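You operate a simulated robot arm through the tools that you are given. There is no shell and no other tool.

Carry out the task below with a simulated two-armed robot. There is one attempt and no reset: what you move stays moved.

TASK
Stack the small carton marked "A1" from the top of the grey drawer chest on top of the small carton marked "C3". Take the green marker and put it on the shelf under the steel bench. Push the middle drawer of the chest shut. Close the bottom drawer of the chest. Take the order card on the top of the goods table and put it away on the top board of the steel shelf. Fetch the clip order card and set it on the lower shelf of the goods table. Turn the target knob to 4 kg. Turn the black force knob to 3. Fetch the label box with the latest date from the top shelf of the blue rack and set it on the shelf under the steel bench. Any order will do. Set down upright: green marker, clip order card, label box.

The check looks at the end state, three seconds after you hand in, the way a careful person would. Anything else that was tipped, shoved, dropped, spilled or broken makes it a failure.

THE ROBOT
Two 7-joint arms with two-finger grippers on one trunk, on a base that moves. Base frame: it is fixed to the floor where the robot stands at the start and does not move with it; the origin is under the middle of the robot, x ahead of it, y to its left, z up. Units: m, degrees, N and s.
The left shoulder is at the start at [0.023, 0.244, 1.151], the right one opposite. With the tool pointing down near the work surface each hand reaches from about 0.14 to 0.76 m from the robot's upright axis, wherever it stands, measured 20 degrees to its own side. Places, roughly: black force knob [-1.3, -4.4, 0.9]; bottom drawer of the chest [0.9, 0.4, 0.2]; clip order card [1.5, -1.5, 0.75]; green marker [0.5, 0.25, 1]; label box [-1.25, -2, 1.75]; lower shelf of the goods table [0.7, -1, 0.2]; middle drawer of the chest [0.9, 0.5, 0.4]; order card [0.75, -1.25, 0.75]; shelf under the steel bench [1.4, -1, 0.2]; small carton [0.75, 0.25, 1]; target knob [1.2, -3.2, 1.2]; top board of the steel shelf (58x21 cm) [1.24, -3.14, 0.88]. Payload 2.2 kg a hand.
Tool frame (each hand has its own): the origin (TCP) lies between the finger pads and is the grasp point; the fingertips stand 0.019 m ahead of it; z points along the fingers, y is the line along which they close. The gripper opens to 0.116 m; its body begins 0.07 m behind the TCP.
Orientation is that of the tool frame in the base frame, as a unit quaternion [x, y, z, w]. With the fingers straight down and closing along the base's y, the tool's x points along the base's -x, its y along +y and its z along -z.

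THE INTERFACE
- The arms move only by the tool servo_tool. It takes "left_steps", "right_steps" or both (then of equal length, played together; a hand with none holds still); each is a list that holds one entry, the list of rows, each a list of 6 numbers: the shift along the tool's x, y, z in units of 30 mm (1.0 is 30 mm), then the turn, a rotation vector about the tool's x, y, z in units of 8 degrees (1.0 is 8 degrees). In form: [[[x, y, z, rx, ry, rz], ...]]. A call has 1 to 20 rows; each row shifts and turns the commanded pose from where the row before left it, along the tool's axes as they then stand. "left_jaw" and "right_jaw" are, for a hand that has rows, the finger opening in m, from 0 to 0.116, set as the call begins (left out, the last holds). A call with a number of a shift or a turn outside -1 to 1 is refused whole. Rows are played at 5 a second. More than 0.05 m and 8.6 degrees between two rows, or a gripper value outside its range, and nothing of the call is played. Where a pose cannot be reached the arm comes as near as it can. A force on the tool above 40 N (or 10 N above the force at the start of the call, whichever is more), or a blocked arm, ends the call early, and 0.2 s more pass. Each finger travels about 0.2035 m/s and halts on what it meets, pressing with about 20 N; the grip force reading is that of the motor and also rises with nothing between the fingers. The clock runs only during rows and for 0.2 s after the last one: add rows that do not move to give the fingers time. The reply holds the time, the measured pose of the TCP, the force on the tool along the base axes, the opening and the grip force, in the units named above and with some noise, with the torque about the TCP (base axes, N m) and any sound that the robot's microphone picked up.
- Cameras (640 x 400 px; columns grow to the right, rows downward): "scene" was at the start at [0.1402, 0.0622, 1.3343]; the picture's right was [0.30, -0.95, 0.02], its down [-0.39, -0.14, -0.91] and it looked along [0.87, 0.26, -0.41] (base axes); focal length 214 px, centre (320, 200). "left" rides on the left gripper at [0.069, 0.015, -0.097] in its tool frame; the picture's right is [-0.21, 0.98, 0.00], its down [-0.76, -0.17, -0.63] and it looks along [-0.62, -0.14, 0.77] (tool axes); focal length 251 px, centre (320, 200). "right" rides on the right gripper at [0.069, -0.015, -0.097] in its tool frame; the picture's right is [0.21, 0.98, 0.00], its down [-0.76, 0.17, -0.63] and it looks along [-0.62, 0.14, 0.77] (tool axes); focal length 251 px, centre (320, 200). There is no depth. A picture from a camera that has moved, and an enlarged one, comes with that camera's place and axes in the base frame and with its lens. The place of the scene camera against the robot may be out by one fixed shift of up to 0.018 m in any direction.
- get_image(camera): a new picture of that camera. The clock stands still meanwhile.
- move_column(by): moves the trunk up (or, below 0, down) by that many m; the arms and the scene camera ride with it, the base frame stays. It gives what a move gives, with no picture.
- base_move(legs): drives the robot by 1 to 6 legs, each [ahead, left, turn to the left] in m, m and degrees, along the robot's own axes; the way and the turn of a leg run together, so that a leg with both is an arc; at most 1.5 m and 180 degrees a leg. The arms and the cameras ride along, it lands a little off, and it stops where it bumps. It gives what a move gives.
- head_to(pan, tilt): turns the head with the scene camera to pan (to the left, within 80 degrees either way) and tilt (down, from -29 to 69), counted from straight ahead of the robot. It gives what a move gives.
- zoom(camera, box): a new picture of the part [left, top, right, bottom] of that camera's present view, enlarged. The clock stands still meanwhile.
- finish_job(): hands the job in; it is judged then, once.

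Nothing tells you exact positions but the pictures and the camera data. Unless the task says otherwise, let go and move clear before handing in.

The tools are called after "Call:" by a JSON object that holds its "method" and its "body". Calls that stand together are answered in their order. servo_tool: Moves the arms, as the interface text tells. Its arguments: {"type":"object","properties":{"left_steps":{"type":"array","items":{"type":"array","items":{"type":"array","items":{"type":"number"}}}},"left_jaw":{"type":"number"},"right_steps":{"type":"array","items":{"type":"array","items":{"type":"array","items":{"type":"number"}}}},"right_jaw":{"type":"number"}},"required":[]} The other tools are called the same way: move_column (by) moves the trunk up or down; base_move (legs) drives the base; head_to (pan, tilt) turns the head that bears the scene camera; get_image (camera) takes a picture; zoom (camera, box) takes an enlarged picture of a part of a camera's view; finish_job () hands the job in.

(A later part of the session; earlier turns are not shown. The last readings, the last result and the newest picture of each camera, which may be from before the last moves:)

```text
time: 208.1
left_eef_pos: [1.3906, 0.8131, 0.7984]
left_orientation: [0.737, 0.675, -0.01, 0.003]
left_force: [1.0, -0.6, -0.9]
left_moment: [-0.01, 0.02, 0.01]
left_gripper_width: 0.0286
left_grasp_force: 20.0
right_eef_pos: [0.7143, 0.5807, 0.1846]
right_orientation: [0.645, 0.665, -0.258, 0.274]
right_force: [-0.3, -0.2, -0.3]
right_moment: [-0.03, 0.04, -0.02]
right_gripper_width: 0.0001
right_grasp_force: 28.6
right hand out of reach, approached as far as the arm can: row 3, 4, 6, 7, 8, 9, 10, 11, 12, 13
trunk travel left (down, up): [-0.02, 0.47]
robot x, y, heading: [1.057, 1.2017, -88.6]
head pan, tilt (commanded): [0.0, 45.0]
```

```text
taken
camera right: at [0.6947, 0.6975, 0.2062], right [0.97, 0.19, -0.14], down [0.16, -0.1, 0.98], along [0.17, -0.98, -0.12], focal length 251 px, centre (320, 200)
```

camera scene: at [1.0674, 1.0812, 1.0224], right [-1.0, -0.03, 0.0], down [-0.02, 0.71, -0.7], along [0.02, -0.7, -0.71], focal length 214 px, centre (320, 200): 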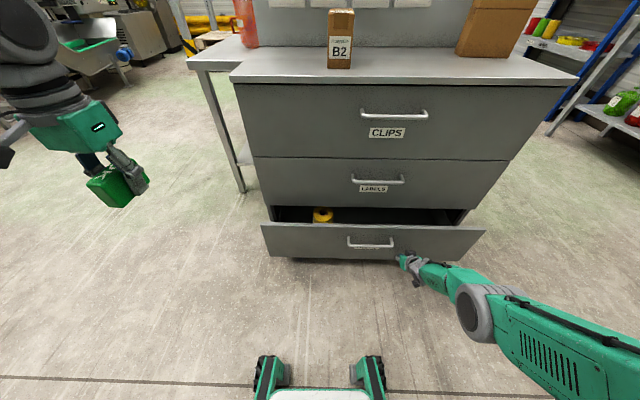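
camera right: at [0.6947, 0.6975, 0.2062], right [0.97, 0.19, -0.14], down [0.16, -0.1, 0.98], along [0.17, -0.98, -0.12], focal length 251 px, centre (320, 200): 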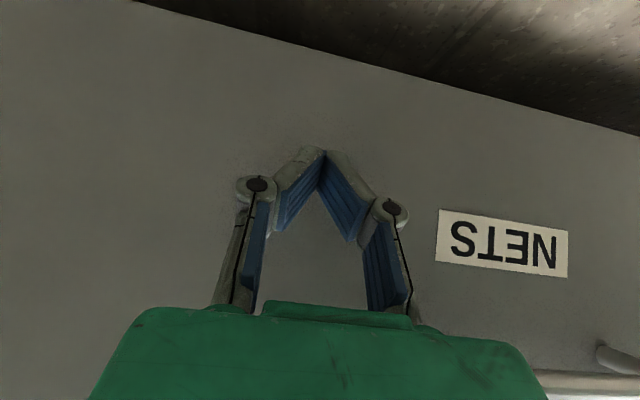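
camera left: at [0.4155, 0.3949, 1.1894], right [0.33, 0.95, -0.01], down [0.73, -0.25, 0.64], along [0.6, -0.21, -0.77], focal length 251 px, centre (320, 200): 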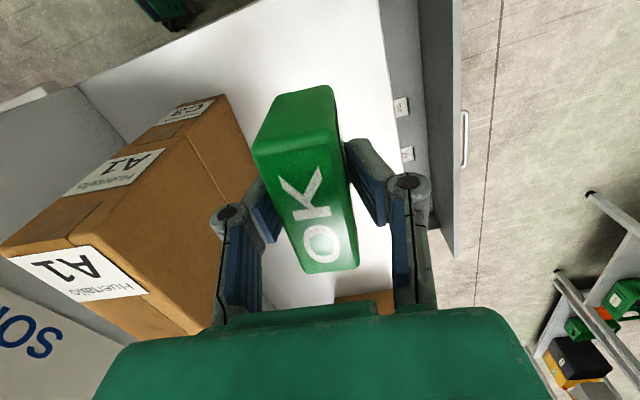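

The reach is short again. I'll shift the base forward and to the right, then push with the arm.

Call:
{"method": "base_move", "body": {"legs": [[0.06, -0.06, 0]]}}

Call:
{"method": "get_image", "body": {"camera": "right"}}

Call:
{"method": "get_image", "body": {"camera": "scene"}}

```text
time: 209.2
left_eef_pos: [1.3529, 0.7536, 0.791]
left_orientation: [0.736, 0.677, -0.017, -0.004]
left_force: [2.1, -0.4, -2.0]
left_moment: [0.0, 0.15, -0.04]
left_gripper_width: 0.0286
left_grasp_force: 20.2
right_eef_pos: [0.6685, 0.5183, 0.1934]
right_orientation: [0.642, 0.667, -0.264, 0.269]
right_force: [1.3, -0.2, 0.9]
right_moment: [0.02, 0.06, -0.06]
right_gripper_width: 0.0001
right_grasp_force: 28.4
trunk travel left (down, up): [-0.02, 0.47]
robot x, y, heading: [0.9996, 1.1425, -88.4]
head pan, tilt (commanded): [0.0, 45.0]
```

```text
taken
camera right: at [0.6474, 0.6355, 0.2131], right [0.97, 0.19, -0.16], down [0.18, -0.09, 0.98], along [0.17, -0.98, -0.12], focal length 251 px, centre (320, 200)
```

right: 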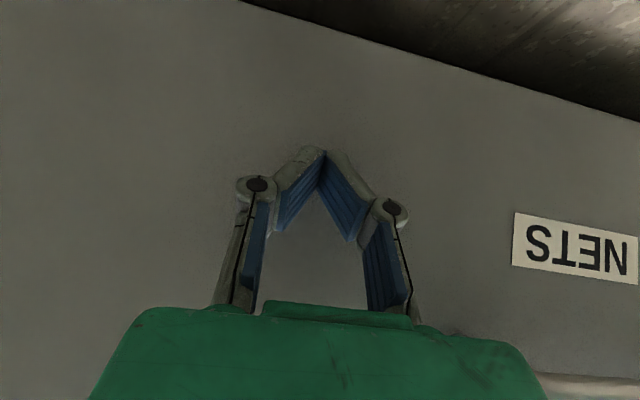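

```text
taken
camera scene: at [1.035, 1.0198, 1.0221], right [-1.0, -0.03, 0.02], down [-0.04, 0.71, -0.7], along [0.01, -0.7, -0.71], focal length 214 px, centre (320, 200)
```

scene: 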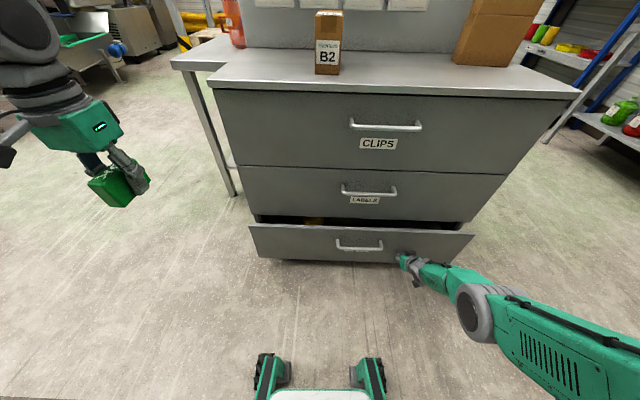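

The fingertips are at the bottom panel, clear of its handle. I'll let the sway settle and push slowly.

Call:
{"method": "servo_tool", "body": {"right_steps": [[[0, 0, 0, 0, 0, 0], [0, 0, 0, 0, 0, 0], [0, 0, 0, 0, 0, 0], [0, 0, 0, 0, 0, 0], [0, 0, 0, 0, 0, 0], [0, 0, 0, 0, 0, 0], [0, 0, 0, 0, 0, 0], [0, 0, 0, 0, 0, 0], [-0.178, -0.009, 0.174, 0, 0, 0], [-0.178, -0.009, 0.174, 0, 0, 0], [-0.178, -0.009, 0.174, 0, 0, 0], [-0.178, -0.009, 0.174, 0, 0, 0], [-0.178, -0.009, 0.174, 0, 0, 0], [-0.178, -0.009, 0.174, 0, 0, 0], [-0.178, -0.009, 0.174, 0, 0, 0], [-0.178, -0.009, 0.174, 0, 0, 0], [-0.1, -0.005, 0.098, 0, 0, 0], [-0.1, -0.005, 0.098, 0, 0, 0], [0, 0, 0, 0, 0, 0]]]}}

Call:
{"method": "get_image", "body": {"camera": "scene"}}

```text
time: 213.2
left_eef_pos: [1.3361, 0.7554, 0.799]
left_orientation: [0.737, 0.676, -0.011, 0.004]
left_force: [0.0, 0.0, -1.0]
left_moment: [0.01, -0.03, -0.01]
left_gripper_width: 0.0286
left_grasp_force: 19.7
right_eef_pos: [0.6658, 0.4796, 0.2205]
right_orientation: [0.644, 0.664, -0.259, 0.277]
right_force: [0.1, 0.8, 0.5]
right_moment: [-0.02, 0.03, 0.0]
right_gripper_width: 0.0001
right_grasp_force: 28.0
right hand out of reach, approached as far as the arm can: row 9, 10, 11, 12, 13, 14, 15, 16, 18
trunk travel left (down, up): [-0.02, 0.47]
robot x, y, heading: [1.0026, 1.1371, -88.2]
head pan, tilt (commanded): [0.0, 45.0]
```

```text
taken
camera scene: at [1.0146, 1.0197, 1.0224], right [-1.0, -0.03, 0.0], down [-0.02, 0.71, -0.7], along [0.02, -0.7, -0.71], focal length 214 px, centre (320, 200)
```

scene: 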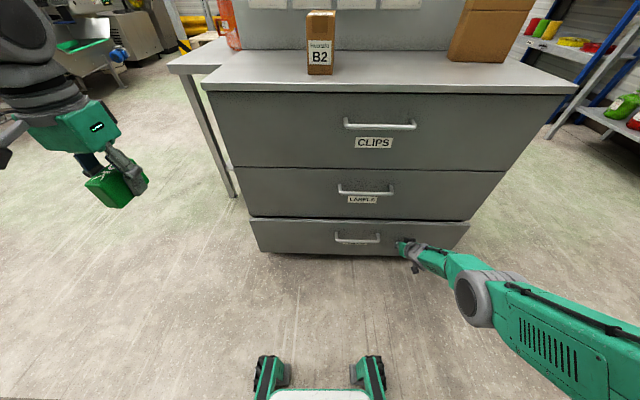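

About 2 cm of the bottom drawer remains. I'll back off slightly, step the base forward, and press it home with the arm.

Call:
{"method": "servo_tool", "body": {"right_steps": [[[0.4, 0.02, -0.39, 0, 0, 0], [0.4, 0.02, -0.39, 0, 0, 0], [0.4, 0.02, -0.39, 0, 0, 0], [0.4, 0.02, -0.39, 0, 0, 0], [0.4, 0.02, -0.39, 0, 0, 0], [0.4, 0.02, -0.39, 0, 0, 0], [0, 0, 0, 0, 0, 0], [0, 0, 0, 0, 0, 0]]]}}

Call:
{"method": "base_move", "body": {"legs": [[0.08, 0, 0]]}}

Call:
{"method": "servo_tool", "body": {"right_steps": [[[0, 0, 0, 0, 0, 0], [0, 0, 0, 0, 0, 0], [0, 0, 0, 0, 0, 0], [0, 0, 0, 0, 0, 0], [-0.15, -0.008, 0.146, 0, 0, 0], [-0.15, -0.008, 0.146, 0, 0, 0], [-0.15, -0.008, 0.146, 0, 0, 0], [-0.15, -0.008, 0.146, 0, 0, 0], [-0.15, -0.008, 0.146, 0, 0, 0], [-0.15, -0.008, 0.146, 0, 0, 0], [-0.1, -0.005, 0.098, 0, 0, 0], [-0.1, -0.005, 0.098, 0, 0, 0], [-0.1, -0.005, 0.098, 0, 0, 0], [-0.1, -0.005, 0.098, 0, 0, 0]]]}}

Call:
{"method": "get_image", "body": {"camera": "scene"}}

```text
time: 215.0
left_eef_pos: [1.337, 0.7542, 0.8008]
left_orientation: [0.737, 0.676, -0.01, 0.004]
left_force: [-0.3, -0.6, -0.9]
left_moment: [-0.03, 0.02, 0.03]
left_gripper_width: 0.0283
left_grasp_force: 20.0
right_eef_pos: [0.6673, 0.5814, 0.2207]
right_orientation: [0.645, 0.664, -0.258, 0.276]
right_force: [0.4, 0.7, -0.1]
right_moment: [0.01, -0.02, 0.01]
right_gripper_width: 0.0
right_grasp_force: 28.0
trunk travel left (down, up): [-0.02, 0.47]
robot x, y, heading: [0.9983, 1.142, -88.6]
head pan, tilt (commanded): [0.0, 45.0]
```

```text
time: 216.0
left_eef_pos: [1.3397, 0.6722, 0.7977]
left_orientation: [0.736, 0.676, -0.011, 0.003]
left_force: [0.7, -0.7, -1.2]
left_moment: [0.0, -0.03, 0.01]
left_gripper_width: 0.0283
left_grasp_force: 20.6
right_eef_pos: [0.6695, 0.5, 0.2202]
right_orientation: [0.646, 0.664, -0.257, 0.275]
right_force: [-0.2, 0.5, 0.2]
right_moment: [0.01, -0.01, -0.01]
right_gripper_width: 0.0
right_grasp_force: 28.6
trunk travel left (down, up): [-0.02, 0.47]
robot x, y, heading: [1.0011, 1.0571, -88.6]
head pan, tilt (commanded): [0.0, 45.0]
```

```text
time: 218.8
left_eef_pos: [1.339, 0.6772, 0.8005]
left_orientation: [0.736, 0.677, -0.012, 0.005]
left_force: [0.8, 0.1, -0.4]
left_moment: [0.04, 0.01, 0.0]
left_gripper_width: 0.0285
left_grasp_force: 20.3
right_eef_pos: [0.6699, 0.4588, 0.2196]
right_orientation: [0.647, 0.665, -0.255, 0.273]
right_force: [1.3, 3.5, 0.2]
right_moment: [-0.02, 0.05, 0.03]
right_gripper_width: 0.0
right_grasp_force: 28.1
trunk travel left (down, up): [-0.02, 0.47]
robot x, y, heading: [1.0026, 1.0556, -88.5]
head pan, tilt (commanded): [0.0, 45.0]
stopped in row 13 (right hand): the force on the tool passed its limit at 46 N (the readings are from after the stop); the commanded pose is now the measured one
```

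```text
taken
camera scene: at [1.0173, 0.9382, 1.0222], right [-1.0, -0.03, 0.0], down [-0.02, 0.71, -0.7], along [0.02, -0.7, -0.71], focal length 214 px, centre (320, 200)
```

scene: 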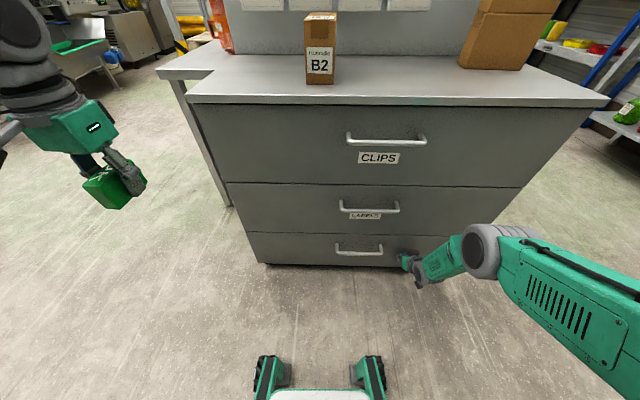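

Both drawers are shut; the bottom one stopped hard at the same depth. I'll withdraw the right hand, straighten it to point down, and back away.

Call:
{"method": "servo_tool", "body": {"right_steps": [[[0.357, 0.019, -0.349, 0, 0, 0], [0.357, 0.019, -0.349, 0, 0, 0], [0.357, 0.019, -0.349, 0, 0, 0], [0.357, 0.019, -0.349, 0, 0, 0], [-0.44, 0.02, -0.735, 0, 0, 0], [-0.44, 0.02, -0.735, 0, 0, 0], [-0.44, 0.02, -0.735, 0, 0, 0], [-0.44, 0.02, -0.735, 0, 0, 0], [-0.44, 0.02, -0.735, 0, 0, 0], [-0.44, 0.02, -0.735, 0, 0, 0], [-0.44, 0.02, -0.735, 0, 0, 0], [-0.44, 0.02, -0.735, 0, 0, 0], [0, 0, 0, 0, 0.94, 0], [0, 0, 0, 0, 0.94, 0], [0, 0, 0, 0, 0.94, 0], [0, 0, 0, 0, 0.94, 0], [0, 0, 0, 0, 0.94, 0], [0, 0, 0, 0, 0.94, 0], [0, 0, 0, 0, 0, 0], [0, 0, 0, 0, 0, 0]]]}}

Call:
{"method": "get_image", "body": {"camera": "scene"}}

```text
time: 223.0
left_eef_pos: [1.3394, 0.6787, 0.8013]
left_orientation: [0.737, 0.676, -0.012, 0.006]
left_force: [0.5, 0.2, -0.4]
left_moment: [-0.02, 0.03, 0.0]
left_gripper_width: 0.0283
left_grasp_force: 19.8
right_eef_pos: [0.6708, 0.5635, 0.4205]
right_orientation: [0.696, 0.718, 0.011, -0.002]
right_force: [0.2, -0.1, 0.4]
right_moment: [-0.01, -0.03, -0.01]
right_gripper_width: 0.0001
right_grasp_force: 28.8
trunk travel left (down, up): [-0.02, 0.47]
robot x, y, heading: [1.005, 1.0606, -88.7]
head pan, tilt (commanded): [0.0, 45.0]
```

```text
taken
camera scene: at [1.0165, 0.9383, 1.0224], right [-1.0, -0.03, 0.0], down [-0.02, 0.71, -0.7], along [0.02, -0.7, -0.71], focal length 214 px, centre (320, 200)
```

scene: 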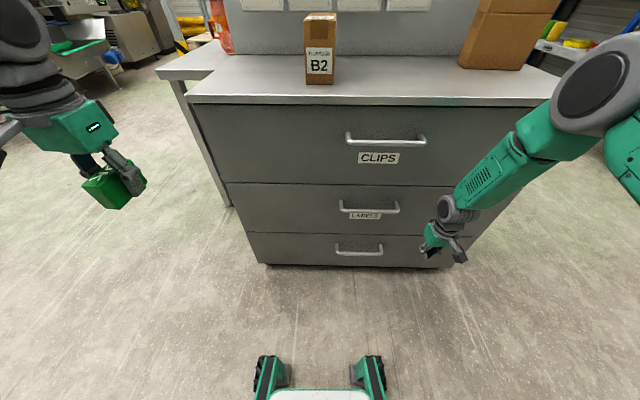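

Call:
{"method": "base_move", "body": {"legs": [[-0.35, 0, 0]]}}

Call:
{"method": "move_column", "body": {"by": 0.4}}

Call:
{"method": "head_to", "body": {"pan": 20, "tilt": 15}}

Call:
{"method": "get_image", "body": {"camera": "scene"}}

Call:
{"method": "head_to", "body": {"pan": 70, "tilt": 15}}

Call:
{"method": "get_image", "body": {"camera": "scene"}}

```text
time: 225.3
left_eef_pos: [1.3284, 1.0275, 0.8006]
left_orientation: [0.739, 0.673, -0.012, 0.006]
left_force: [-0.5, 0.7, -0.7]
left_moment: [-0.02, -0.02, 0.01]
left_gripper_width: 0.0285
left_grasp_force: 19.8
right_eef_pos: [0.6592, 0.9197, 0.422]
right_orientation: [0.698, 0.716, 0.012, -0.002]
right_force: [-0.8, 0.1, 0.1]
right_moment: [-0.01, 0.0, -0.01]
right_gripper_width: 0.0
right_grasp_force: 28.5
trunk travel left (down, up): [-0.02, 0.47]
robot x, y, heading: [0.9944, 1.4098, -89.0]
head pan, tilt (commanded): [0.0, 45.0]
```

```text
time: 229.1
left_eef_pos: [1.3281, 1.0296, 1.202]
left_orientation: [0.74, 0.673, -0.012, 0.008]
left_force: [-0.1, -0.2, -1.6]
left_moment: [0.0, 0.01, -0.03]
left_gripper_width: 0.0285
left_grasp_force: 19.7
right_eef_pos: [0.659, 0.9194, 0.8224]
right_orientation: [0.698, 0.716, 0.01, -0.001]
right_force: [0.0, 0.1, -0.4]
right_moment: [-0.01, 0.0, 0.04]
right_gripper_width: 0.0
right_grasp_force: 28.4
trunk travel left (down, up): [-0.42, 0.07]
robot x, y, heading: [0.9983, 1.4095, -88.8]
head pan, tilt (commanded): [0.0, 45.0]
```

```text
time: 230.1
left_eef_pos: [1.3283, 1.0286, 1.2028]
left_orientation: [0.74, 0.672, -0.012, 0.007]
left_force: [-0.2, -0.8, -0.4]
left_moment: [-0.01, 0.01, -0.02]
left_gripper_width: 0.0282
left_grasp_force: 20.3
right_eef_pos: [0.6589, 0.9194, 0.8219]
right_orientation: [0.698, 0.716, 0.01, 0.0]
right_force: [0.1, 0.0, 0.7]
right_moment: [0.05, 0.0, -0.02]
right_gripper_width: 0.0001
right_grasp_force: 28.1
trunk travel left (down, up): [-0.42, 0.07]
robot x, y, heading: [0.9954, 1.4102, -89.0]
head pan, tilt (commanded): [20.0, 15.0]
```

```text
taken
camera scene: at [1.0396, 1.283, 1.4691], right [-0.93, -0.36, 0.0], down [-0.09, 0.25, -0.96], along [0.35, -0.9, -0.26], focal length 214 px, centre (320, 200)
```

scene: 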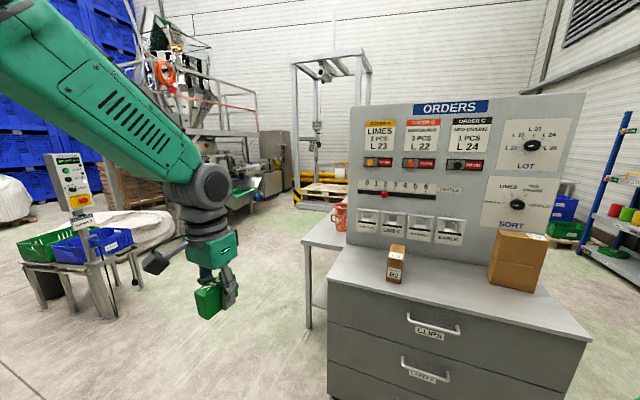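

```text
time: 231.3
left_eef_pos: [1.3279, 1.03, 1.2033]
left_orientation: [0.74, 0.673, -0.013, 0.007]
left_force: [-0.3, -0.2, -0.7]
left_moment: [0.05, -0.01, -0.03]
left_gripper_width: 0.0285
left_grasp_force: 20.0
right_eef_pos: [0.6586, 0.9197, 0.8225]
right_orientation: [0.698, 0.716, 0.011, 0.0]
right_force: [-0.2, 0.2, 0.3]
right_moment: [0.02, 0.0, -0.02]
right_gripper_width: 0.0
right_grasp_force: 29.1
trunk travel left (down, up): [-0.42, 0.07]
robot x, y, heading: [1.0, 1.411, -88.8]
head pan, tilt (commanded): [70.0, 15.0]
```

```text
taken
camera scene: at [1.0944, 1.34, 1.4694], right [-0.32, -0.95, 0.0], down [-0.24, 0.09, -0.97], along [0.91, -0.31, -0.26], focal length 214 px, centre (320, 200)
```

scene: 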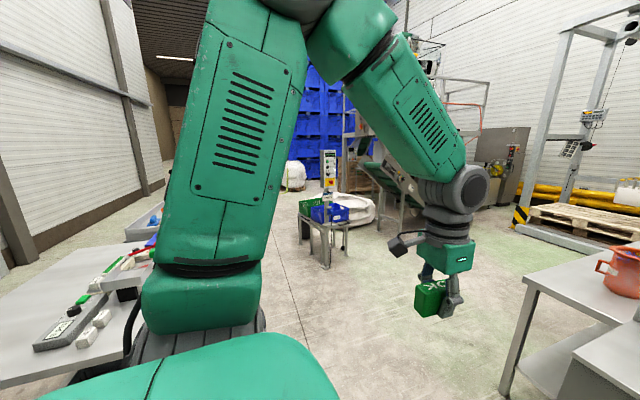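

The steel bench stands beyond the chest, next to the goods table, and is reachable from the open floor on its far (+x) side. I'll drive around there in steps, watching for obstacles.

Call:
{"method": "base_move", "body": {"legs": [[0.28, 0, 0], [0, 1.4, 0]]}}

Call:
{"method": "head_to", "body": {"pan": 0, "tilt": 25}}

Call:
{"method": "get_image", "body": {"camera": "scene"}}

Call:
{"method": "head_to", "body": {"pan": -50, "tilt": 25}}

Call:
{"method": "get_image", "body": {"camera": "scene"}}

```text
time: 239.9
left_eef_pos: [2.7542, 0.7894, 1.2023]
left_orientation: [0.733, 0.68, -0.012, 0.007]
left_force: [-0.7, 0.1, -0.2]
left_moment: [0.03, 0.02, 0.02]
left_gripper_width: 0.0286
left_grasp_force: 20.1
right_eef_pos: [2.0871, 0.6694, 0.8211]
right_orientation: [0.692, 0.722, 0.011, 0.0]
right_force: [0.0, 0.5, -0.5]
right_moment: [0.0, -0.02, -0.06]
right_gripper_width: 0.0001
right_grasp_force: 28.5
trunk travel left (down, up): [-0.42, 0.07]
robot x, y, heading: [2.4163, 1.1677, -87.9]
head pan, tilt (commanded): [70.0, 15.0]
```

```text
time: 241.3
left_eef_pos: [2.7552, 0.7937, 1.2029]
left_orientation: [0.733, 0.68, -0.014, 0.008]
left_force: [-0.1, 0.6, 0.1]
left_moment: [0.01, 0.02, 0.0]
left_gripper_width: 0.0287
left_grasp_force: 20.0
right_eef_pos: [2.0871, 0.6709, 0.8245]
right_orientation: [0.692, 0.722, 0.01, 0.0]
right_force: [0.0, -0.3, -0.3]
right_moment: [-0.02, -0.01, -0.04]
right_gripper_width: 0.0001
right_grasp_force: 28.3
trunk travel left (down, up): [-0.42, 0.07]
robot x, y, heading: [2.4147, 1.1671, -87.9]
head pan, tilt (commanded): [0.0, 25.0]
```

```text
taken
camera scene: at [2.43, 1.0335, 1.453], right [-1.0, -0.04, 0.0], down [-0.02, 0.43, -0.9], along [0.03, -0.9, -0.43], focal length 214 px, centre (320, 200)
```

scene: 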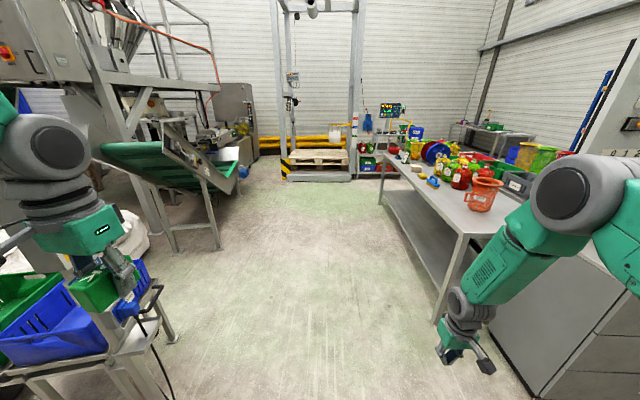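

```text
time: 242.5
left_eef_pos: [2.755, 0.7945, 1.2033]
left_orientation: [0.734, 0.679, -0.015, 0.008]
left_force: [0.6, 0.4, -0.6]
left_moment: [0.02, 0.0, -0.02]
left_gripper_width: 0.0285
left_grasp_force: 20.4
right_eef_pos: [2.088, 0.6709, 0.8236]
right_orientation: [0.691, 0.722, 0.01, 0.0]
right_force: [-0.6, -0.4, -0.5]
right_moment: [-0.01, -0.04, -0.03]
right_gripper_width: 0.0
right_grasp_force: 28.6
trunk travel left (down, up): [-0.42, 0.07]
robot x, y, heading: [2.4194, 1.1675, -88.0]
head pan, tilt (commanded): [-50.0, 25.0]
```

```text
taken
camera scene: at [2.3584, 1.0636, 1.4531], right [-0.67, 0.74, 0.0], down [0.31, 0.29, -0.91], along [-0.67, -0.61, -0.42], focal length 214 px, centre (320, 200)
```

scene: 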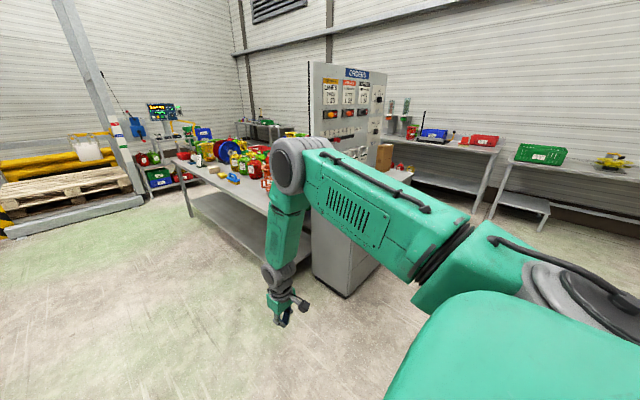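

The aisle beside the steel bench is open; the bench edge runs along x ≈ 1.63 from y ≈ 0 down to about -2. I'll drive down the aisle and turn to face the bench.

Call:
{"method": "base_move", "body": {"legs": [[1.0, -0.1, 0], [0.9, 0, 0]]}}

Call:
{"method": "head_to", "body": {"pan": -60, "tilt": 35}}

Call:
{"method": "get_image", "body": {"camera": "scene"}}

Call:
{"method": "head_to", "body": {"pan": -10, "tilt": 20}}

Call:
{"method": "get_image", "body": {"camera": "scene"}}

```text
time: 251.9
left_eef_pos: [2.7342, -1.0829, 1.2036]
left_orientation: [0.731, 0.682, -0.014, 0.008]
left_force: [0.2, -0.8, -1.3]
left_moment: [0.01, 0.02, 0.0]
left_gripper_width: 0.0282
left_grasp_force: 20.1
right_eef_pos: [2.0665, -1.2098, 0.8236]
right_orientation: [0.69, 0.724, 0.01, 0.0]
right_force: [0.1, 0.1, -0.3]
right_moment: [0.02, -0.01, 0.03]
right_gripper_width: 0.0001
right_grasp_force: 28.4
trunk travel left (down, up): [-0.42, 0.07]
robot x, y, heading: [2.3945, -0.7146, -87.6]
head pan, tilt (commanded): [-50.0, 25.0]
```

```text
time: 252.7
left_eef_pos: [2.7325, -1.0814, 1.2044]
left_orientation: [0.731, 0.682, -0.015, 0.009]
left_force: [0.5, -0.2, 0.2]
left_moment: [-0.02, 0.0, -0.02]
left_gripper_width: 0.0284
left_grasp_force: 20.6
right_eef_pos: [2.0661, -1.2074, 0.8249]
right_orientation: [0.689, 0.724, 0.01, 0.001]
right_force: [0.2, 0.3, -1.0]
right_moment: [0.05, 0.0, 0.02]
right_gripper_width: 0.0
right_grasp_force: 28.7
trunk travel left (down, up): [-0.42, 0.07]
robot x, y, heading: [2.395, -0.71, -87.6]
head pan, tilt (commanded): [-60.0, 35.0]
```

```text
taken
camera scene: at [2.3291, -0.8011, 1.4374], right [-0.54, 0.84, 0.0], down [0.48, 0.31, -0.82], along [-0.69, -0.44, -0.57], focal length 214 px, centre (320, 200)
```

scene: 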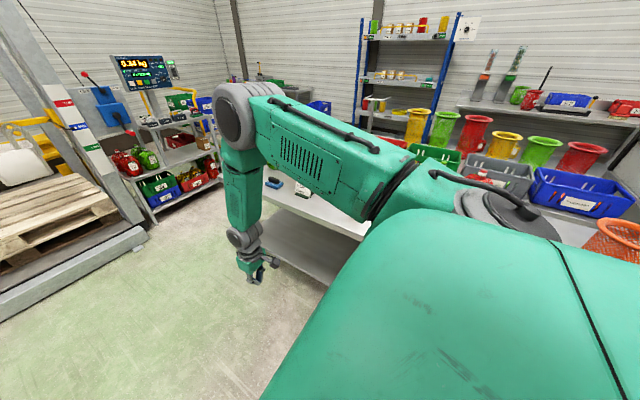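

```text
time: 253.8
left_eef_pos: [2.7336, -1.0805, 1.2052]
left_orientation: [0.732, 0.681, -0.015, 0.009]
left_force: [-0.8, -0.2, 0.5]
left_moment: [0.0, 0.03, 0.01]
left_gripper_width: 0.0285
left_grasp_force: 19.8
right_eef_pos: [2.0659, -1.208, 0.8254]
right_orientation: [0.69, 0.724, 0.009, 0.0]
right_force: [0.5, -0.3, -0.1]
right_moment: [-0.04, -0.02, -0.02]
right_gripper_width: 0.0
right_grasp_force: 28.3
trunk travel left (down, up): [-0.42, 0.07]
robot x, y, heading: [2.392, -0.7138, -87.6]
head pan, tilt (commanded): [-10.0, 20.0]
```

```text
taken
camera scene: at [2.3911, -0.846, 1.461], right [-0.99, 0.13, 0.0], down [0.05, 0.34, -0.94], along [-0.12, -0.93, -0.35], focal length 214 px, centre (320, 200)
```

scene: 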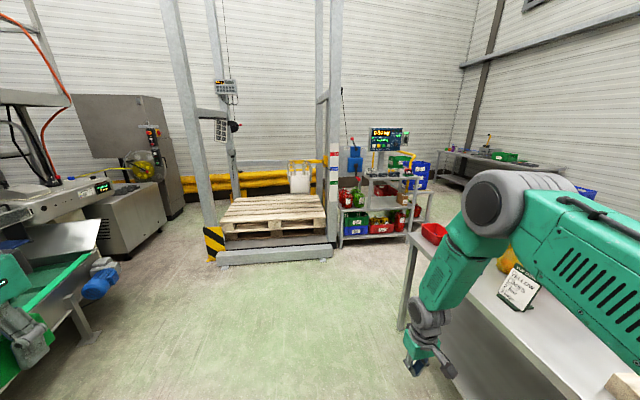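

The steel shelf with the scale display is ahead, and the standing clip order card is on the bench end. I'll zoom in on both.

Call:
{"method": "zoom", "body": {"camera": "scene", "box": [400, 220, 640, 400]}}

Call:
{"method": "zoom", "body": {"camera": "scene", "box": [330, 110, 450, 250]}}

```text
2.22 times, centred on (520, 310) of scene
camera zoom: at [2.3911, -0.846, 1.461], right [-0.99, 0.13, 0.0], down [0.05, 0.34, -0.94], along [-0.12, -0.93, -0.35], focal length 477 px, centre (-124, -44)
```

zoom: 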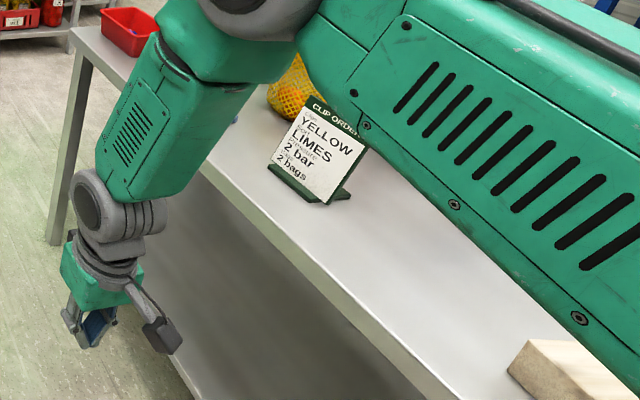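

```text
2.86 times, centred on (390, 180) of scene
camera zoom: at [2.3911, -0.846, 1.461], right [-0.99, 0.13, 0.0], down [0.05, 0.34, -0.94], along [-0.12, -0.93, -0.35], focal length 613 px, centre (120, 257)
```

zoom: 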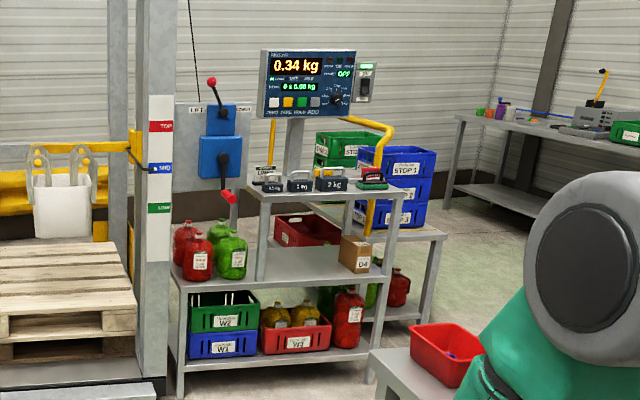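

The clip order card is a standing clip with a foot; the weights and scale are on the steel shelf. First I'll turn to face the bench, from a bit further away.

Call:
{"method": "base_move", "body": {"legs": [[0, 0.15, 0], [0, 0, -92.4]]}}

Call:
{"method": "head_to", "body": {"pan": 0, "tilt": 35}}

Call:
{"method": "get_image", "body": {"camera": "scene"}}

```text
time: 259.2
left_eef_pos: [2.1528, -1.0703, 1.192]
left_orientation: [0.997, -0.07, -0.015, -0.024]
left_force: [2.2, 0.0, -0.6]
left_moment: [0.09, 0.05, -0.03]
left_gripper_width: 0.0284
left_grasp_force: 20.3
right_eef_pos: [2.0736, -0.3847, 0.8383]
right_orientation: [1.0, -0.008, 0.005, -0.011]
right_force: [-0.8, -1.7, 1.3]
right_moment: [0.24, -0.06, -0.05]
right_gripper_width: 0.0002
right_grasp_force: 28.6
trunk travel left (down, up): [-0.42, 0.07]
robot x, y, heading: [2.5423, -0.7166, 178.2]
head pan, tilt (commanded): [-10.0, 20.0]
```

```text
time: 260.0
left_eef_pos: [2.156, -1.0583, 1.1988]
left_orientation: [0.997, -0.067, -0.018, -0.017]
left_force: [0.4, 0.3, 0.1]
left_moment: [0.04, 0.02, 0.02]
left_gripper_width: 0.0284
left_grasp_force: 19.9
right_eef_pos: [2.0747, -0.3798, 0.8338]
right_orientation: [1.0, -0.007, 0.004, -0.002]
right_force: [-0.6, -0.6, 0.6]
right_moment: [0.09, -0.03, -0.01]
right_gripper_width: 0.0
right_grasp_force: 28.4
trunk travel left (down, up): [-0.42, 0.07]
robot x, y, heading: [2.5422, -0.7231, 178.2]
head pan, tilt (commanded): [0.0, 35.0]
```

```text
taken
camera scene: at [2.4223, -0.7167, 1.4372], right [0.03, 1.0, 0.0], down [0.58, -0.02, -0.82], along [-0.82, 0.03, -0.58], focal length 214 px, centre (320, 200)
```

scene: 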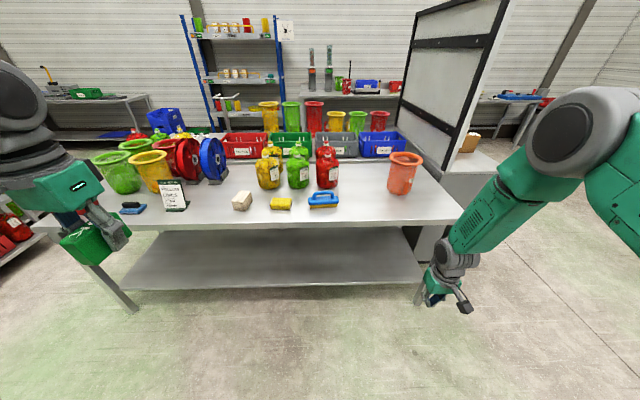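

The steel bench and its empty lower shelf are right ahead. The shelf lies deep under the top, so I'll need the marker gripped at a 45° slant: I'll set it upright on a free spot of the bench top, regrasp it slanted, then place it on the shelf. First I'll tuck the right hand up and back.

Call:
{"method": "servo_tool", "body": {"right_steps": [[[0.3, 0, -0.6, 0, 0, 0], [0.3, 0, -0.8, 0, 0, 0], [0.3, 0, -0.8, 0, 0, 0], [0.3, 0, -0.8, 0, 0, 0], [0.3, 0, -0.8, 0, 0, 0], [0.3, 0, -0.8, 0, 0, 0], [0.3, 0, -0.8, 0, 0, 0], [0.3, 0, -0.8, 0, 0, 0], [0.3, 0, -0.8, 0, 0, 0], [0.3, 0, -0.8, 0, 0, 0], [0.3, 0, -0.6, 0, 0, 0], [0.3, 0, -0.4, 0, 0, 0], [0, 0, 0, 0, 0, 0], [0, 0, 0, 0, 0, 0], [0, 0, 0, 0, 0, 0], [0, 0, 0, 0, 0, 0]]]}}

Call:
{"method": "base_move", "body": {"legs": [[0.3, 0.26, 1.8]]}}

Call:
{"method": "head_to", "body": {"pan": 15, "tilt": 40}}

Call:
{"method": "get_image", "body": {"camera": "scene"}}

Call:
{"method": "get_image", "body": {"camera": "left"}}

```text
time: 263.6
left_eef_pos: [2.1627, -1.0561, 1.1974]
left_orientation: [0.997, -0.069, -0.02, -0.02]
left_force: [0.2, -1.2, -0.3]
left_moment: [0.09, 0.01, -0.03]
left_gripper_width: 0.0282
left_grasp_force: 19.7
right_eef_pos: [2.1858, -0.3787, 1.1019]
right_orientation: [1.0, -0.008, 0.003, -0.006]
right_force: [-0.1, -0.9, 0.5]
right_moment: [0.07, 0.02, 0.02]
right_gripper_width: 0.0
right_grasp_force: 28.4
trunk travel left (down, up): [-0.42, 0.07]
robot x, y, heading: [2.5442, -0.7085, 178.4]
head pan, tilt (commanded): [0.0, 35.0]
stopped in row 16 (right hand): the arm was blocked; the commanded pose is now the measured one
```

```text
time: 266.0
left_eef_pos: [1.8657, -1.2332, 1.219]
left_orientation: [0.998, -0.055, -0.022, 0.013]
left_force: [-1.8, 1.0, -0.4]
left_moment: [-0.1, -0.12, 0.03]
left_gripper_width: 0.0282
left_grasp_force: 19.7
right_eef_pos: [1.8679, -0.5631, 1.0811]
right_orientation: [1.0, 0.004, 0.002, 0.024]
right_force: [2.4, 1.1, 0.7]
right_moment: [-0.13, 0.04, -0.02]
right_gripper_width: 0.0
right_grasp_force: 28.8
trunk travel left (down, up): [-0.42, 0.07]
robot x, y, heading: [2.2397, -0.9456, -179.4]
head pan, tilt (commanded): [0.0, 35.0]
```

```text
time: 266.8
left_eef_pos: [1.866, -1.2531, 1.2064]
left_orientation: [0.998, -0.056, -0.015, 0.002]
left_force: [0.3, 0.7, -0.9]
left_moment: [-0.02, -0.02, 0.0]
left_gripper_width: 0.0287
left_grasp_force: 19.6
right_eef_pos: [1.8673, -0.5813, 1.0897]
right_orientation: [1.0, 0.002, 0.004, 0.013]
right_force: [0.3, 0.4, 0.7]
right_moment: [-0.02, -0.02, 0.0]
right_gripper_width: 0.0
right_grasp_force: 28.7
trunk travel left (down, up): [-0.42, 0.07]
robot x, y, heading: [2.2417, -0.938, -179.9]
head pan, tilt (commanded): [15.0, 40.0]
```

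```text
taken
camera scene: at [2.1234, -0.9534, 1.4295], right [-0.26, 0.96, 0.0], down [0.62, 0.17, -0.76], along [-0.74, -0.2, -0.65], focal length 214 px, centre (320, 200)
```

scene: 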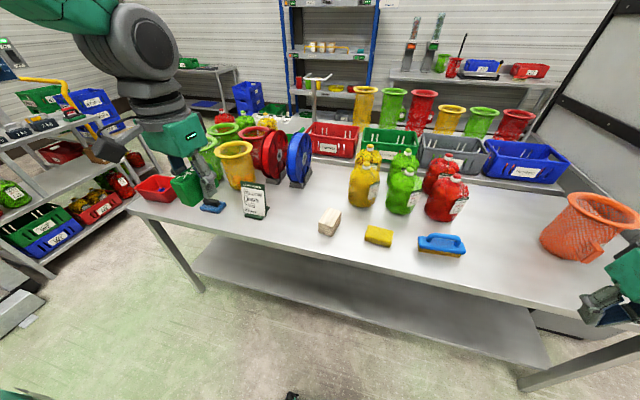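

```text
taken
camera left: at [1.936, -1.2767, 1.302], right [-0.32, -0.95, 0.01], down [-0.71, 0.25, 0.65], along [-0.62, 0.2, -0.76], focal length 251 px, centre (320, 200)
```

left: 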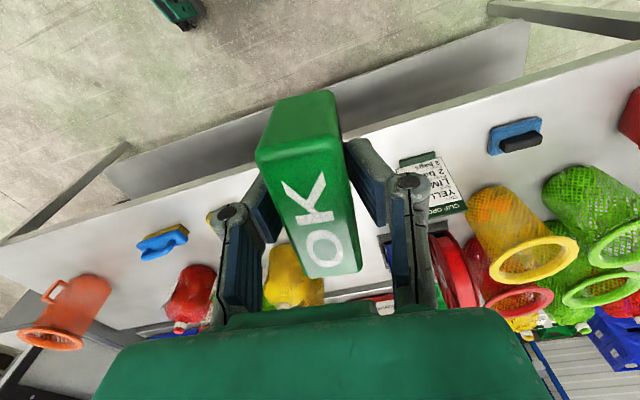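

The free spot on the bench top is between the clip card (y ≈ -1.43) and the wood block (y ≈ -1.08). I'll let the robot settle, then check the left hand's attitude.

Call:
{"method": "servo_tool", "body": {"left_steps": [[[0, 0, 0, 0, 0, 0], [0, 0, 0, 0, 0, 0], [0, 0, 0, 0, 0, 0], [0, 0, 0, 0, 0, 0], [0, 0, 0, 0, 0, 0], [0, 0, 0, 0, 0, 0], [0, 0, 0, 0, 0, 0], [0, 0, 0, 0, 0, 0], [0, 0, 0, 0, 0, 0], [0, 0, 0, 0, 0, 0], [0, 0, 0, 0, 0, 0], [0, 0, 0, 0, 0, 0], [0, 0, 0, 0, 0, 0], [0, 0, 0, 0, 0, 0], [0, 0, 0, 0, 0, 0], [0, 0, 0, 0, 0, 0]]]}}

```text
time: 270.4
left_eef_pos: [1.8685, -1.306, 1.1965]
left_orientation: [0.998, -0.054, -0.013, -0.013]
left_force: [-0.1, -0.2, -0.7]
left_moment: [0.01, 0.04, -0.03]
left_gripper_width: 0.0284
left_grasp_force: 20.1
right_eef_pos: [1.8703, -0.6306, 1.1]
right_orientation: [1.0, 0.006, 0.002, -0.003]
right_force: [0.0, 0.4, -0.3]
right_moment: [0.0, 0.0, 0.01]
right_gripper_width: 0.0
right_grasp_force: 28.7
trunk travel left (down, up): [-0.42, 0.07]
robot x, y, heading: [2.236, -0.9563, -179.8]
head pan, tilt (commanded): [15.0, 40.0]
stopped in row 16 (left hand): the arm was blocked; the commanded pose is now the measured one
```

The sway is stronger with the trunk high, so I'll lower it by 25 cm and let it settle.

Call:
{"method": "move_column", "body": {"by": -0.25}}

Call:
{"method": "servo_tool", "body": {"left_steps": [[[0, 0, 0, 0, 0, 0], [0, 0, 0, 0, 0, 0], [0, 0, 0, 0, 0, 0], [0, 0, 0, 0, 0, 0], [0, 0, 0, 0, 0, 0], [0, 0, 0, 0, 0, 0], [0, 0, 0, 0, 0, 0], [0, 0, 0, 0, 0, 0], [0, 0, 0, 0, 0, 0], [0, 0, 0, 0, 0, 0], [0, 0, 0, 0, 0, 0], [0, 0, 0, 0, 0, 0], [0, 0, 0, 0, 0, 0], [0, 0, 0, 0, 0, 0], [0, 0, 0, 0, 0, 0], [0, 0, 0, 0, 0, 0]]]}}

Call:
{"method": "servo_tool", "body": {"left_steps": [[[0, 0, 0, 0, 0, 0], [0, 0, 0, 0, 0, 0]]]}}

Call:
{"method": "get_image", "body": {"camera": "scene"}}

```text
time: 273.0
left_eef_pos: [1.8689, -1.3128, 0.9461]
left_orientation: [0.998, -0.054, -0.015, -0.018]
left_force: [0.9, 0.7, -0.8]
left_moment: [0.0, 0.03, 0.01]
left_gripper_width: 0.0281
left_grasp_force: 20.0
right_eef_pos: [1.8707, -0.6364, 0.8528]
right_orientation: [1.0, 0.007, 0.001, -0.005]
right_force: [0.1, -0.9, 0.6]
right_moment: [0.05, -0.02, 0.03]
right_gripper_width: 0.0002
right_grasp_force: 28.7
trunk travel left (down, up): [-0.17, 0.32]
robot x, y, heading: [2.2411, -0.9595, -180.0]
head pan, tilt (commanded): [15.0, 40.0]
```

```text
time: 276.4
left_eef_pos: [1.8682, -1.279, 0.9555]
left_orientation: [0.998, -0.055, -0.016, -0.003]
left_force: [-0.2, 0.7, -0.4]
left_moment: [-0.05, -0.01, 0.01]
left_gripper_width: 0.0284
left_grasp_force: 19.8
right_eef_pos: [1.8696, -0.6061, 0.8431]
right_orientation: [1.0, 0.003, 0.002, 0.009]
right_force: [-0.3, 0.6, 0.2]
right_moment: [-0.09, 0.0, 0.0]
right_gripper_width: 0.0
right_grasp_force: 28.4
trunk travel left (down, up): [-0.17, 0.32]
robot x, y, heading: [2.2382, -0.9499, -179.5]
head pan, tilt (commanded): [15.0, 40.0]
```

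```text
time: 277.2
left_eef_pos: [1.8701, -1.288, 0.9562]
left_orientation: [0.999, -0.052, -0.014, -0.004]
left_force: [-0.9, 1.7, -0.5]
left_moment: [-0.08, 0.01, -0.01]
left_gripper_width: 0.0284
left_grasp_force: 20.1
right_eef_pos: [1.8718, -0.6137, 0.8444]
right_orientation: [1.0, 0.007, 0.0, 0.009]
right_force: [0.0, 0.8, -0.5]
right_moment: [-0.11, 0.01, -0.04]
right_gripper_width: 0.0002
right_grasp_force: 28.7
trunk travel left (down, up): [-0.17, 0.32]
robot x, y, heading: [2.2408, -0.9607, -179.7]
head pan, tilt (commanded): [15.0, 40.0]
stopped in row 2 (left hand): the arm was blocked; the commanded pose is now the measured one
```

```text
taken
camera scene: at [2.1259, -0.98, 1.1797], right [-0.27, 0.96, 0.0], down [0.62, 0.17, -0.76], along [-0.74, -0.2, -0.65], focal length 214 px, centre (320, 200)
```

scene: 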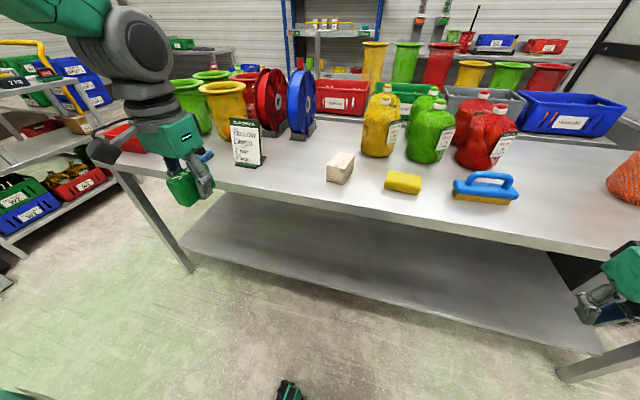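

Call:
{"method": "servo_tool", "body": {"right_steps": [[[0, 0, 0, 0, 0, 0], [0, 0, 0, 0, 0, 0], [0, 0, 0, 0, 0, 0], [0, 0, 0, 0, 0, 0], [0, 0, 0, 0, 0, 0], [0, 0, 0, 0, 0, 0], [0, 0, 0, 0, 0, 0], [0, 0, 0, 0, 0, 0], [0, 0, 0, 0, 0, 0], [0, 0, 0, 0, 0, 0], [0, 0, 0, 0, 0, 0], [0, 0, 0, 0, 0, 0], [0, 0, 0, 0, 0, 0], [0, 0, 0, 0, 0, 0], [0, 0, 0, 0, 0, 0], [0, 0, 0, 0, 0, 0], [0, 0, 0, 0, 0, 0], [0, 0, 0, 0, 0, 0], [0, 0, 0, 0, 0, 0]]]}}

Call:
{"method": "servo_tool", "body": {"right_steps": [[[0, 0, 0, 0, 0, 0], [0, 0, 0, 0, 0, 0], [0, 0, 0, 0, 0, 0]]]}}

Call:
{"method": "servo_tool", "body": {"right_steps": [[[0, 0, 0, 0, 0, 0]]]}}

```text
time: 281.2
left_eef_pos: [1.8709, -1.308, 0.9507]
left_orientation: [0.998, -0.053, -0.015, -0.014]
left_force: [0.4, -0.9, -0.7]
left_moment: [0.01, -0.01, 0.01]
left_gripper_width: 0.0286
left_grasp_force: 19.9
right_eef_pos: [1.8718, -0.6337, 0.8505]
right_orientation: [1.0, 0.009, -0.001, -0.001]
right_force: [0.2, -0.3, -0.2]
right_moment: [0.01, 0.0, -0.01]
right_gripper_width: 0.0
right_grasp_force: 28.4
trunk travel left (down, up): [-0.17, 0.32]
robot x, y, heading: [2.2398, -0.9649, -180.0]
head pan, tilt (commanded): [15.0, 40.0]
```

```text
time: 282.0
left_eef_pos: [1.8709, -1.3111, 0.9491]
left_orientation: [0.998, -0.051, -0.015, -0.015]
left_force: [-0.2, -0.5, -1.0]
left_moment: [0.04, 0.05, -0.03]
left_gripper_width: 0.0286
left_grasp_force: 20.4
right_eef_pos: [1.8711, -0.6352, 0.852]
right_orientation: [1.0, 0.01, 0.0, -0.003]
right_force: [0.1, -0.6, -0.5]
right_moment: [-0.03, -0.02, -0.02]
right_gripper_width: 0.0003
right_grasp_force: 28.6
trunk travel left (down, up): [-0.17, 0.32]
robot x, y, heading: [2.2385, -0.9625, -179.7]
head pan, tilt (commanded): [15.0, 40.0]
```

```text
time: 282.4
left_eef_pos: [1.8698, -1.293, 0.9566]
left_orientation: [0.998, -0.053, -0.019, -0.006]
left_force: [-0.1, 0.8, -0.4]
left_moment: [-0.06, -0.05, 0.03]
left_gripper_width: 0.0285
left_grasp_force: 19.8
right_eef_pos: [1.8712, -0.6178, 0.8446]
right_orientation: [1.0, 0.008, 0.0, 0.007]
right_force: [-0.6, 1.0, 0.5]
right_moment: [-0.05, 0.0, 0.0]
right_gripper_width: 0.0
right_grasp_force: 28.2
trunk travel left (down, up): [-0.17, 0.32]
robot x, y, heading: [2.243, -0.9608, -179.7]
head pan, tilt (commanded): [15.0, 40.0]
```

Call:
{"method": "servo_tool", "body": {"right_steps": [[[0, 0, 0, 0, 0, 0], [0, 0, 0, 0, 0, 0], [0, 0, 0, 0, 0, 0], [0, 0, 0, 0, 0, 0], [0, 0, 0, 0, 0, 0], [0, 0, 0, 0, 0, 0], [0, 0, 0, 0, 0, 0], [0, 0, 0, 0, 0, 0], [0, 0, 0, 0, 0, 0], [0, 0, 0, 0, 0, 0], [0, 0, 0, 0, 0, 0], [0, 0, 0, 0, 0, 0], [0, 0, 0, 0, 0, 0], [0, 0, 0, 0, 0, 0], [0, 0, 0, 0, 0, 0], [0, 0, 0, 0, 0, 0], [0, 0, 0, 0, 0, 0], [0, 0, 0, 0, 0, 0], [0, 0, 0, 0, 0, 0], [0, 0, 0, 0, 0, 0]]]}}

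Call:
{"method": "servo_tool", "body": {"right_steps": [[[0, 0, 0, 0, 0, 0], [0, 0, 0, 0, 0, 0], [0, 0, 0, 0, 0, 0], [0, 0, 0, 0, 0, 0], [0, 0, 0, 0, 0, 0], [0, 0, 0, 0, 0, 0], [0, 0, 0, 0, 0, 0], [0, 0, 0, 0, 0, 0], [0, 0, 0, 0, 0, 0], [0, 0, 0, 0, 0, 0], [0, 0, 0, 0, 0, 0], [0, 0, 0, 0, 0, 0], [0, 0, 0, 0, 0, 0], [0, 0, 0, 0, 0, 0], [0, 0, 0, 0, 0, 0], [0, 0, 0, 0, 0, 0], [0, 0, 0, 0, 0, 0], [0, 0, 0, 0, 0, 0], [0, 0, 0, 0, 0, 0], [0, 0, 0, 0, 0, 0]]]}}

Call:
{"method": "servo_tool", "body": {"right_steps": [[[0, 0, 0, 0, 0, 0]]]}}

Call:
{"method": "servo_tool", "body": {"right_steps": [[[0, 0, 0, 0, 0, 0]]]}}

```text
time: 286.6
left_eef_pos: [1.8704, -1.3028, 0.9536]
left_orientation: [0.998, -0.051, -0.019, -0.01]
left_force: [0.2, 0.2, -1.5]
left_moment: [0.0, -0.04, 0.02]
left_gripper_width: 0.0281
left_grasp_force: 20.0
right_eef_pos: [1.8699, -0.6293, 0.8492]
right_orientation: [1.0, 0.01, -0.001, 0.001]
right_force: [0.0, -0.1, -0.2]
right_moment: [-0.02, -0.03, 0.02]
right_gripper_width: 0.0001
right_grasp_force: 28.3
trunk travel left (down, up): [-0.17, 0.32]
robot x, y, heading: [2.2376, -0.9628, -179.8]
head pan, tilt (commanded): [15.0, 40.0]
```

```text
time: 290.8
left_eef_pos: [1.871, -1.3026, 0.9527]
left_orientation: [0.998, -0.051, -0.017, -0.011]
left_force: [0.0, 1.2, -0.6]
left_moment: [-0.04, 0.03, 0.02]
left_gripper_width: 0.0282
left_grasp_force: 20.0
right_eef_pos: [1.8713, -0.6267, 0.8493]
right_orientation: [1.0, 0.008, 0.0, 0.002]
right_force: [-0.4, 0.3, 0.0]
right_moment: [-0.01, -0.03, -0.01]
right_gripper_width: 0.0002
right_grasp_force: 28.8
trunk travel left (down, up): [-0.17, 0.32]
robot x, y, heading: [2.2374, -0.9641, -179.7]
head pan, tilt (commanded): [15.0, 40.0]
```

```text
time: 291.2
left_eef_pos: [1.8703, -1.3037, 0.9533]
left_orientation: [0.998, -0.052, -0.016, -0.011]
left_force: [0.7, -0.2, 0.1]
left_moment: [0.0, 0.02, -0.02]
left_gripper_width: 0.0286
left_grasp_force: 20.1
right_eef_pos: [1.8708, -0.6286, 0.8492]
right_orientation: [1.0, 0.009, -0.001, 0.001]
right_force: [-0.3, 0.4, -0.3]
right_moment: [0.01, 0.01, 0.01]
right_gripper_width: 0.0
right_grasp_force: 28.6
trunk travel left (down, up): [-0.17, 0.32]
robot x, y, heading: [2.2445, -0.9637, -179.6]
head pan, tilt (commanded): [15.0, 40.0]
```

```text
time: 291.6
left_eef_pos: [1.8711, -1.3024, 0.9535]
left_orientation: [0.998, -0.052, -0.017, -0.011]
left_force: [-0.4, 0.3, -0.4]
left_moment: [0.02, -0.02, 0.03]
left_gripper_width: 0.0286
left_grasp_force: 20.2
right_eef_pos: [1.8704, -0.6288, 0.8501]
right_orientation: [1.0, 0.009, 0.0, 0.002]
right_force: [-0.2, 0.4, -0.1]
right_moment: [0.03, 0.0, 0.01]
right_gripper_width: 0.0
right_grasp_force: 28.5
trunk travel left (down, up): [-0.17, 0.32]
robot x, y, heading: [2.2392, -0.9593, -179.8]
head pan, tilt (commanded): [15.0, 40.0]
```

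Calm again — two long holds do it. I'll level the left hand and move the marker over the free spot on the bench top.

Call:
{"method": "servo_tool", "body": {"left_steps": [[[-0.4, -0.015, 0, -0.012, 0.021, 0], [-0.8, -0.03, 0, -0.012, 0.021, 0], [-0.97, -0.03, 0, -0.012, 0.021, 0], [-0.97, -0.03, 0, -0.012, 0.021, 0], [-0.97, -0.03, 0, -0.012, 0.021, 0], [-0.97, -0.03, 0, -0.012, 0.021, 0], [-0.97, -0.03, 0, -0.012, 0.021, 0], [-0.97, -0.03, 0, -0.012, 0.021, 0], [-0.97, -0.03, 0, -0.012, 0.021, 0], [-0.97, -0.03, 0, -0.012, 0.021, 0], [-0.9, -0.03, 0, -0.012, 0.021, 0], [-0.6, -0.02, 0, -0.012, 0.021, 0], [0, 0, 0.5, 0, 0, 0], [0, 0, 0.5, 0, 0, 0], [0, 0, 0.5, 0, 0, 0], [0, 0, 0.5, 0, 0, 0], [0, 0, 0, 0, 0, 0], [0, 0, 0, 0, 0, 0], [0, 0, 0, 0, 0, 0], [0, 0, 0, 0, 0, 0]]]}}

Call:
{"method": "get_image", "body": {"camera": "left"}}

Call:
{"method": "get_image", "body": {"camera": "scene"}}

```text
time: 295.8
left_eef_pos: [1.5591, -1.2605, 0.9048]
left_orientation: [0.999, -0.051, -0.003, 0.001]
left_force: [0.3, -0.1, -0.1]
left_moment: [-0.03, 0.02, -0.02]
left_gripper_width: 0.0284
left_grasp_force: 20.2
right_eef_pos: [1.8706, -0.6285, 0.8495]
right_orientation: [1.0, 0.009, 0.0, 0.002]
right_force: [0.1, 0.4, -0.2]
right_moment: [-0.01, 0.01, -0.04]
right_gripper_width: 0.0
right_grasp_force: 28.2
trunk travel left (down, up): [-0.17, 0.32]
robot x, y, heading: [2.2381, -0.9619, -180.1]
head pan, tilt (commanded): [15.0, 40.0]
```

```text
taken
camera left: at [1.6267, -1.283, 1.0005], right [-0.31, -0.95, 0.0], down [-0.73, 0.24, 0.64], along [-0.61, 0.2, -0.77], focal length 251 px, centre (320, 200)
```

left: 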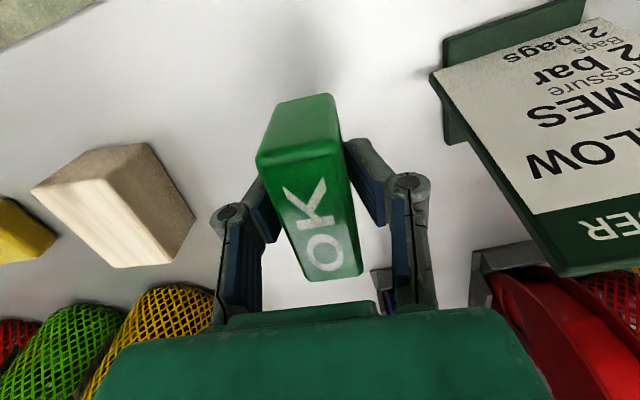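

```text
taken
camera scene: at [2.1241, -0.9822, 1.1796], right [-0.26, 0.96, 0.0], down [0.62, 0.17, -0.76], along [-0.74, -0.2, -0.65], focal length 214 px, centre (320, 200)
```

scene: 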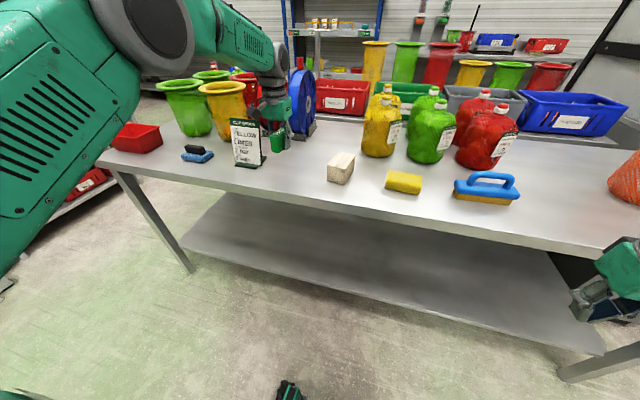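

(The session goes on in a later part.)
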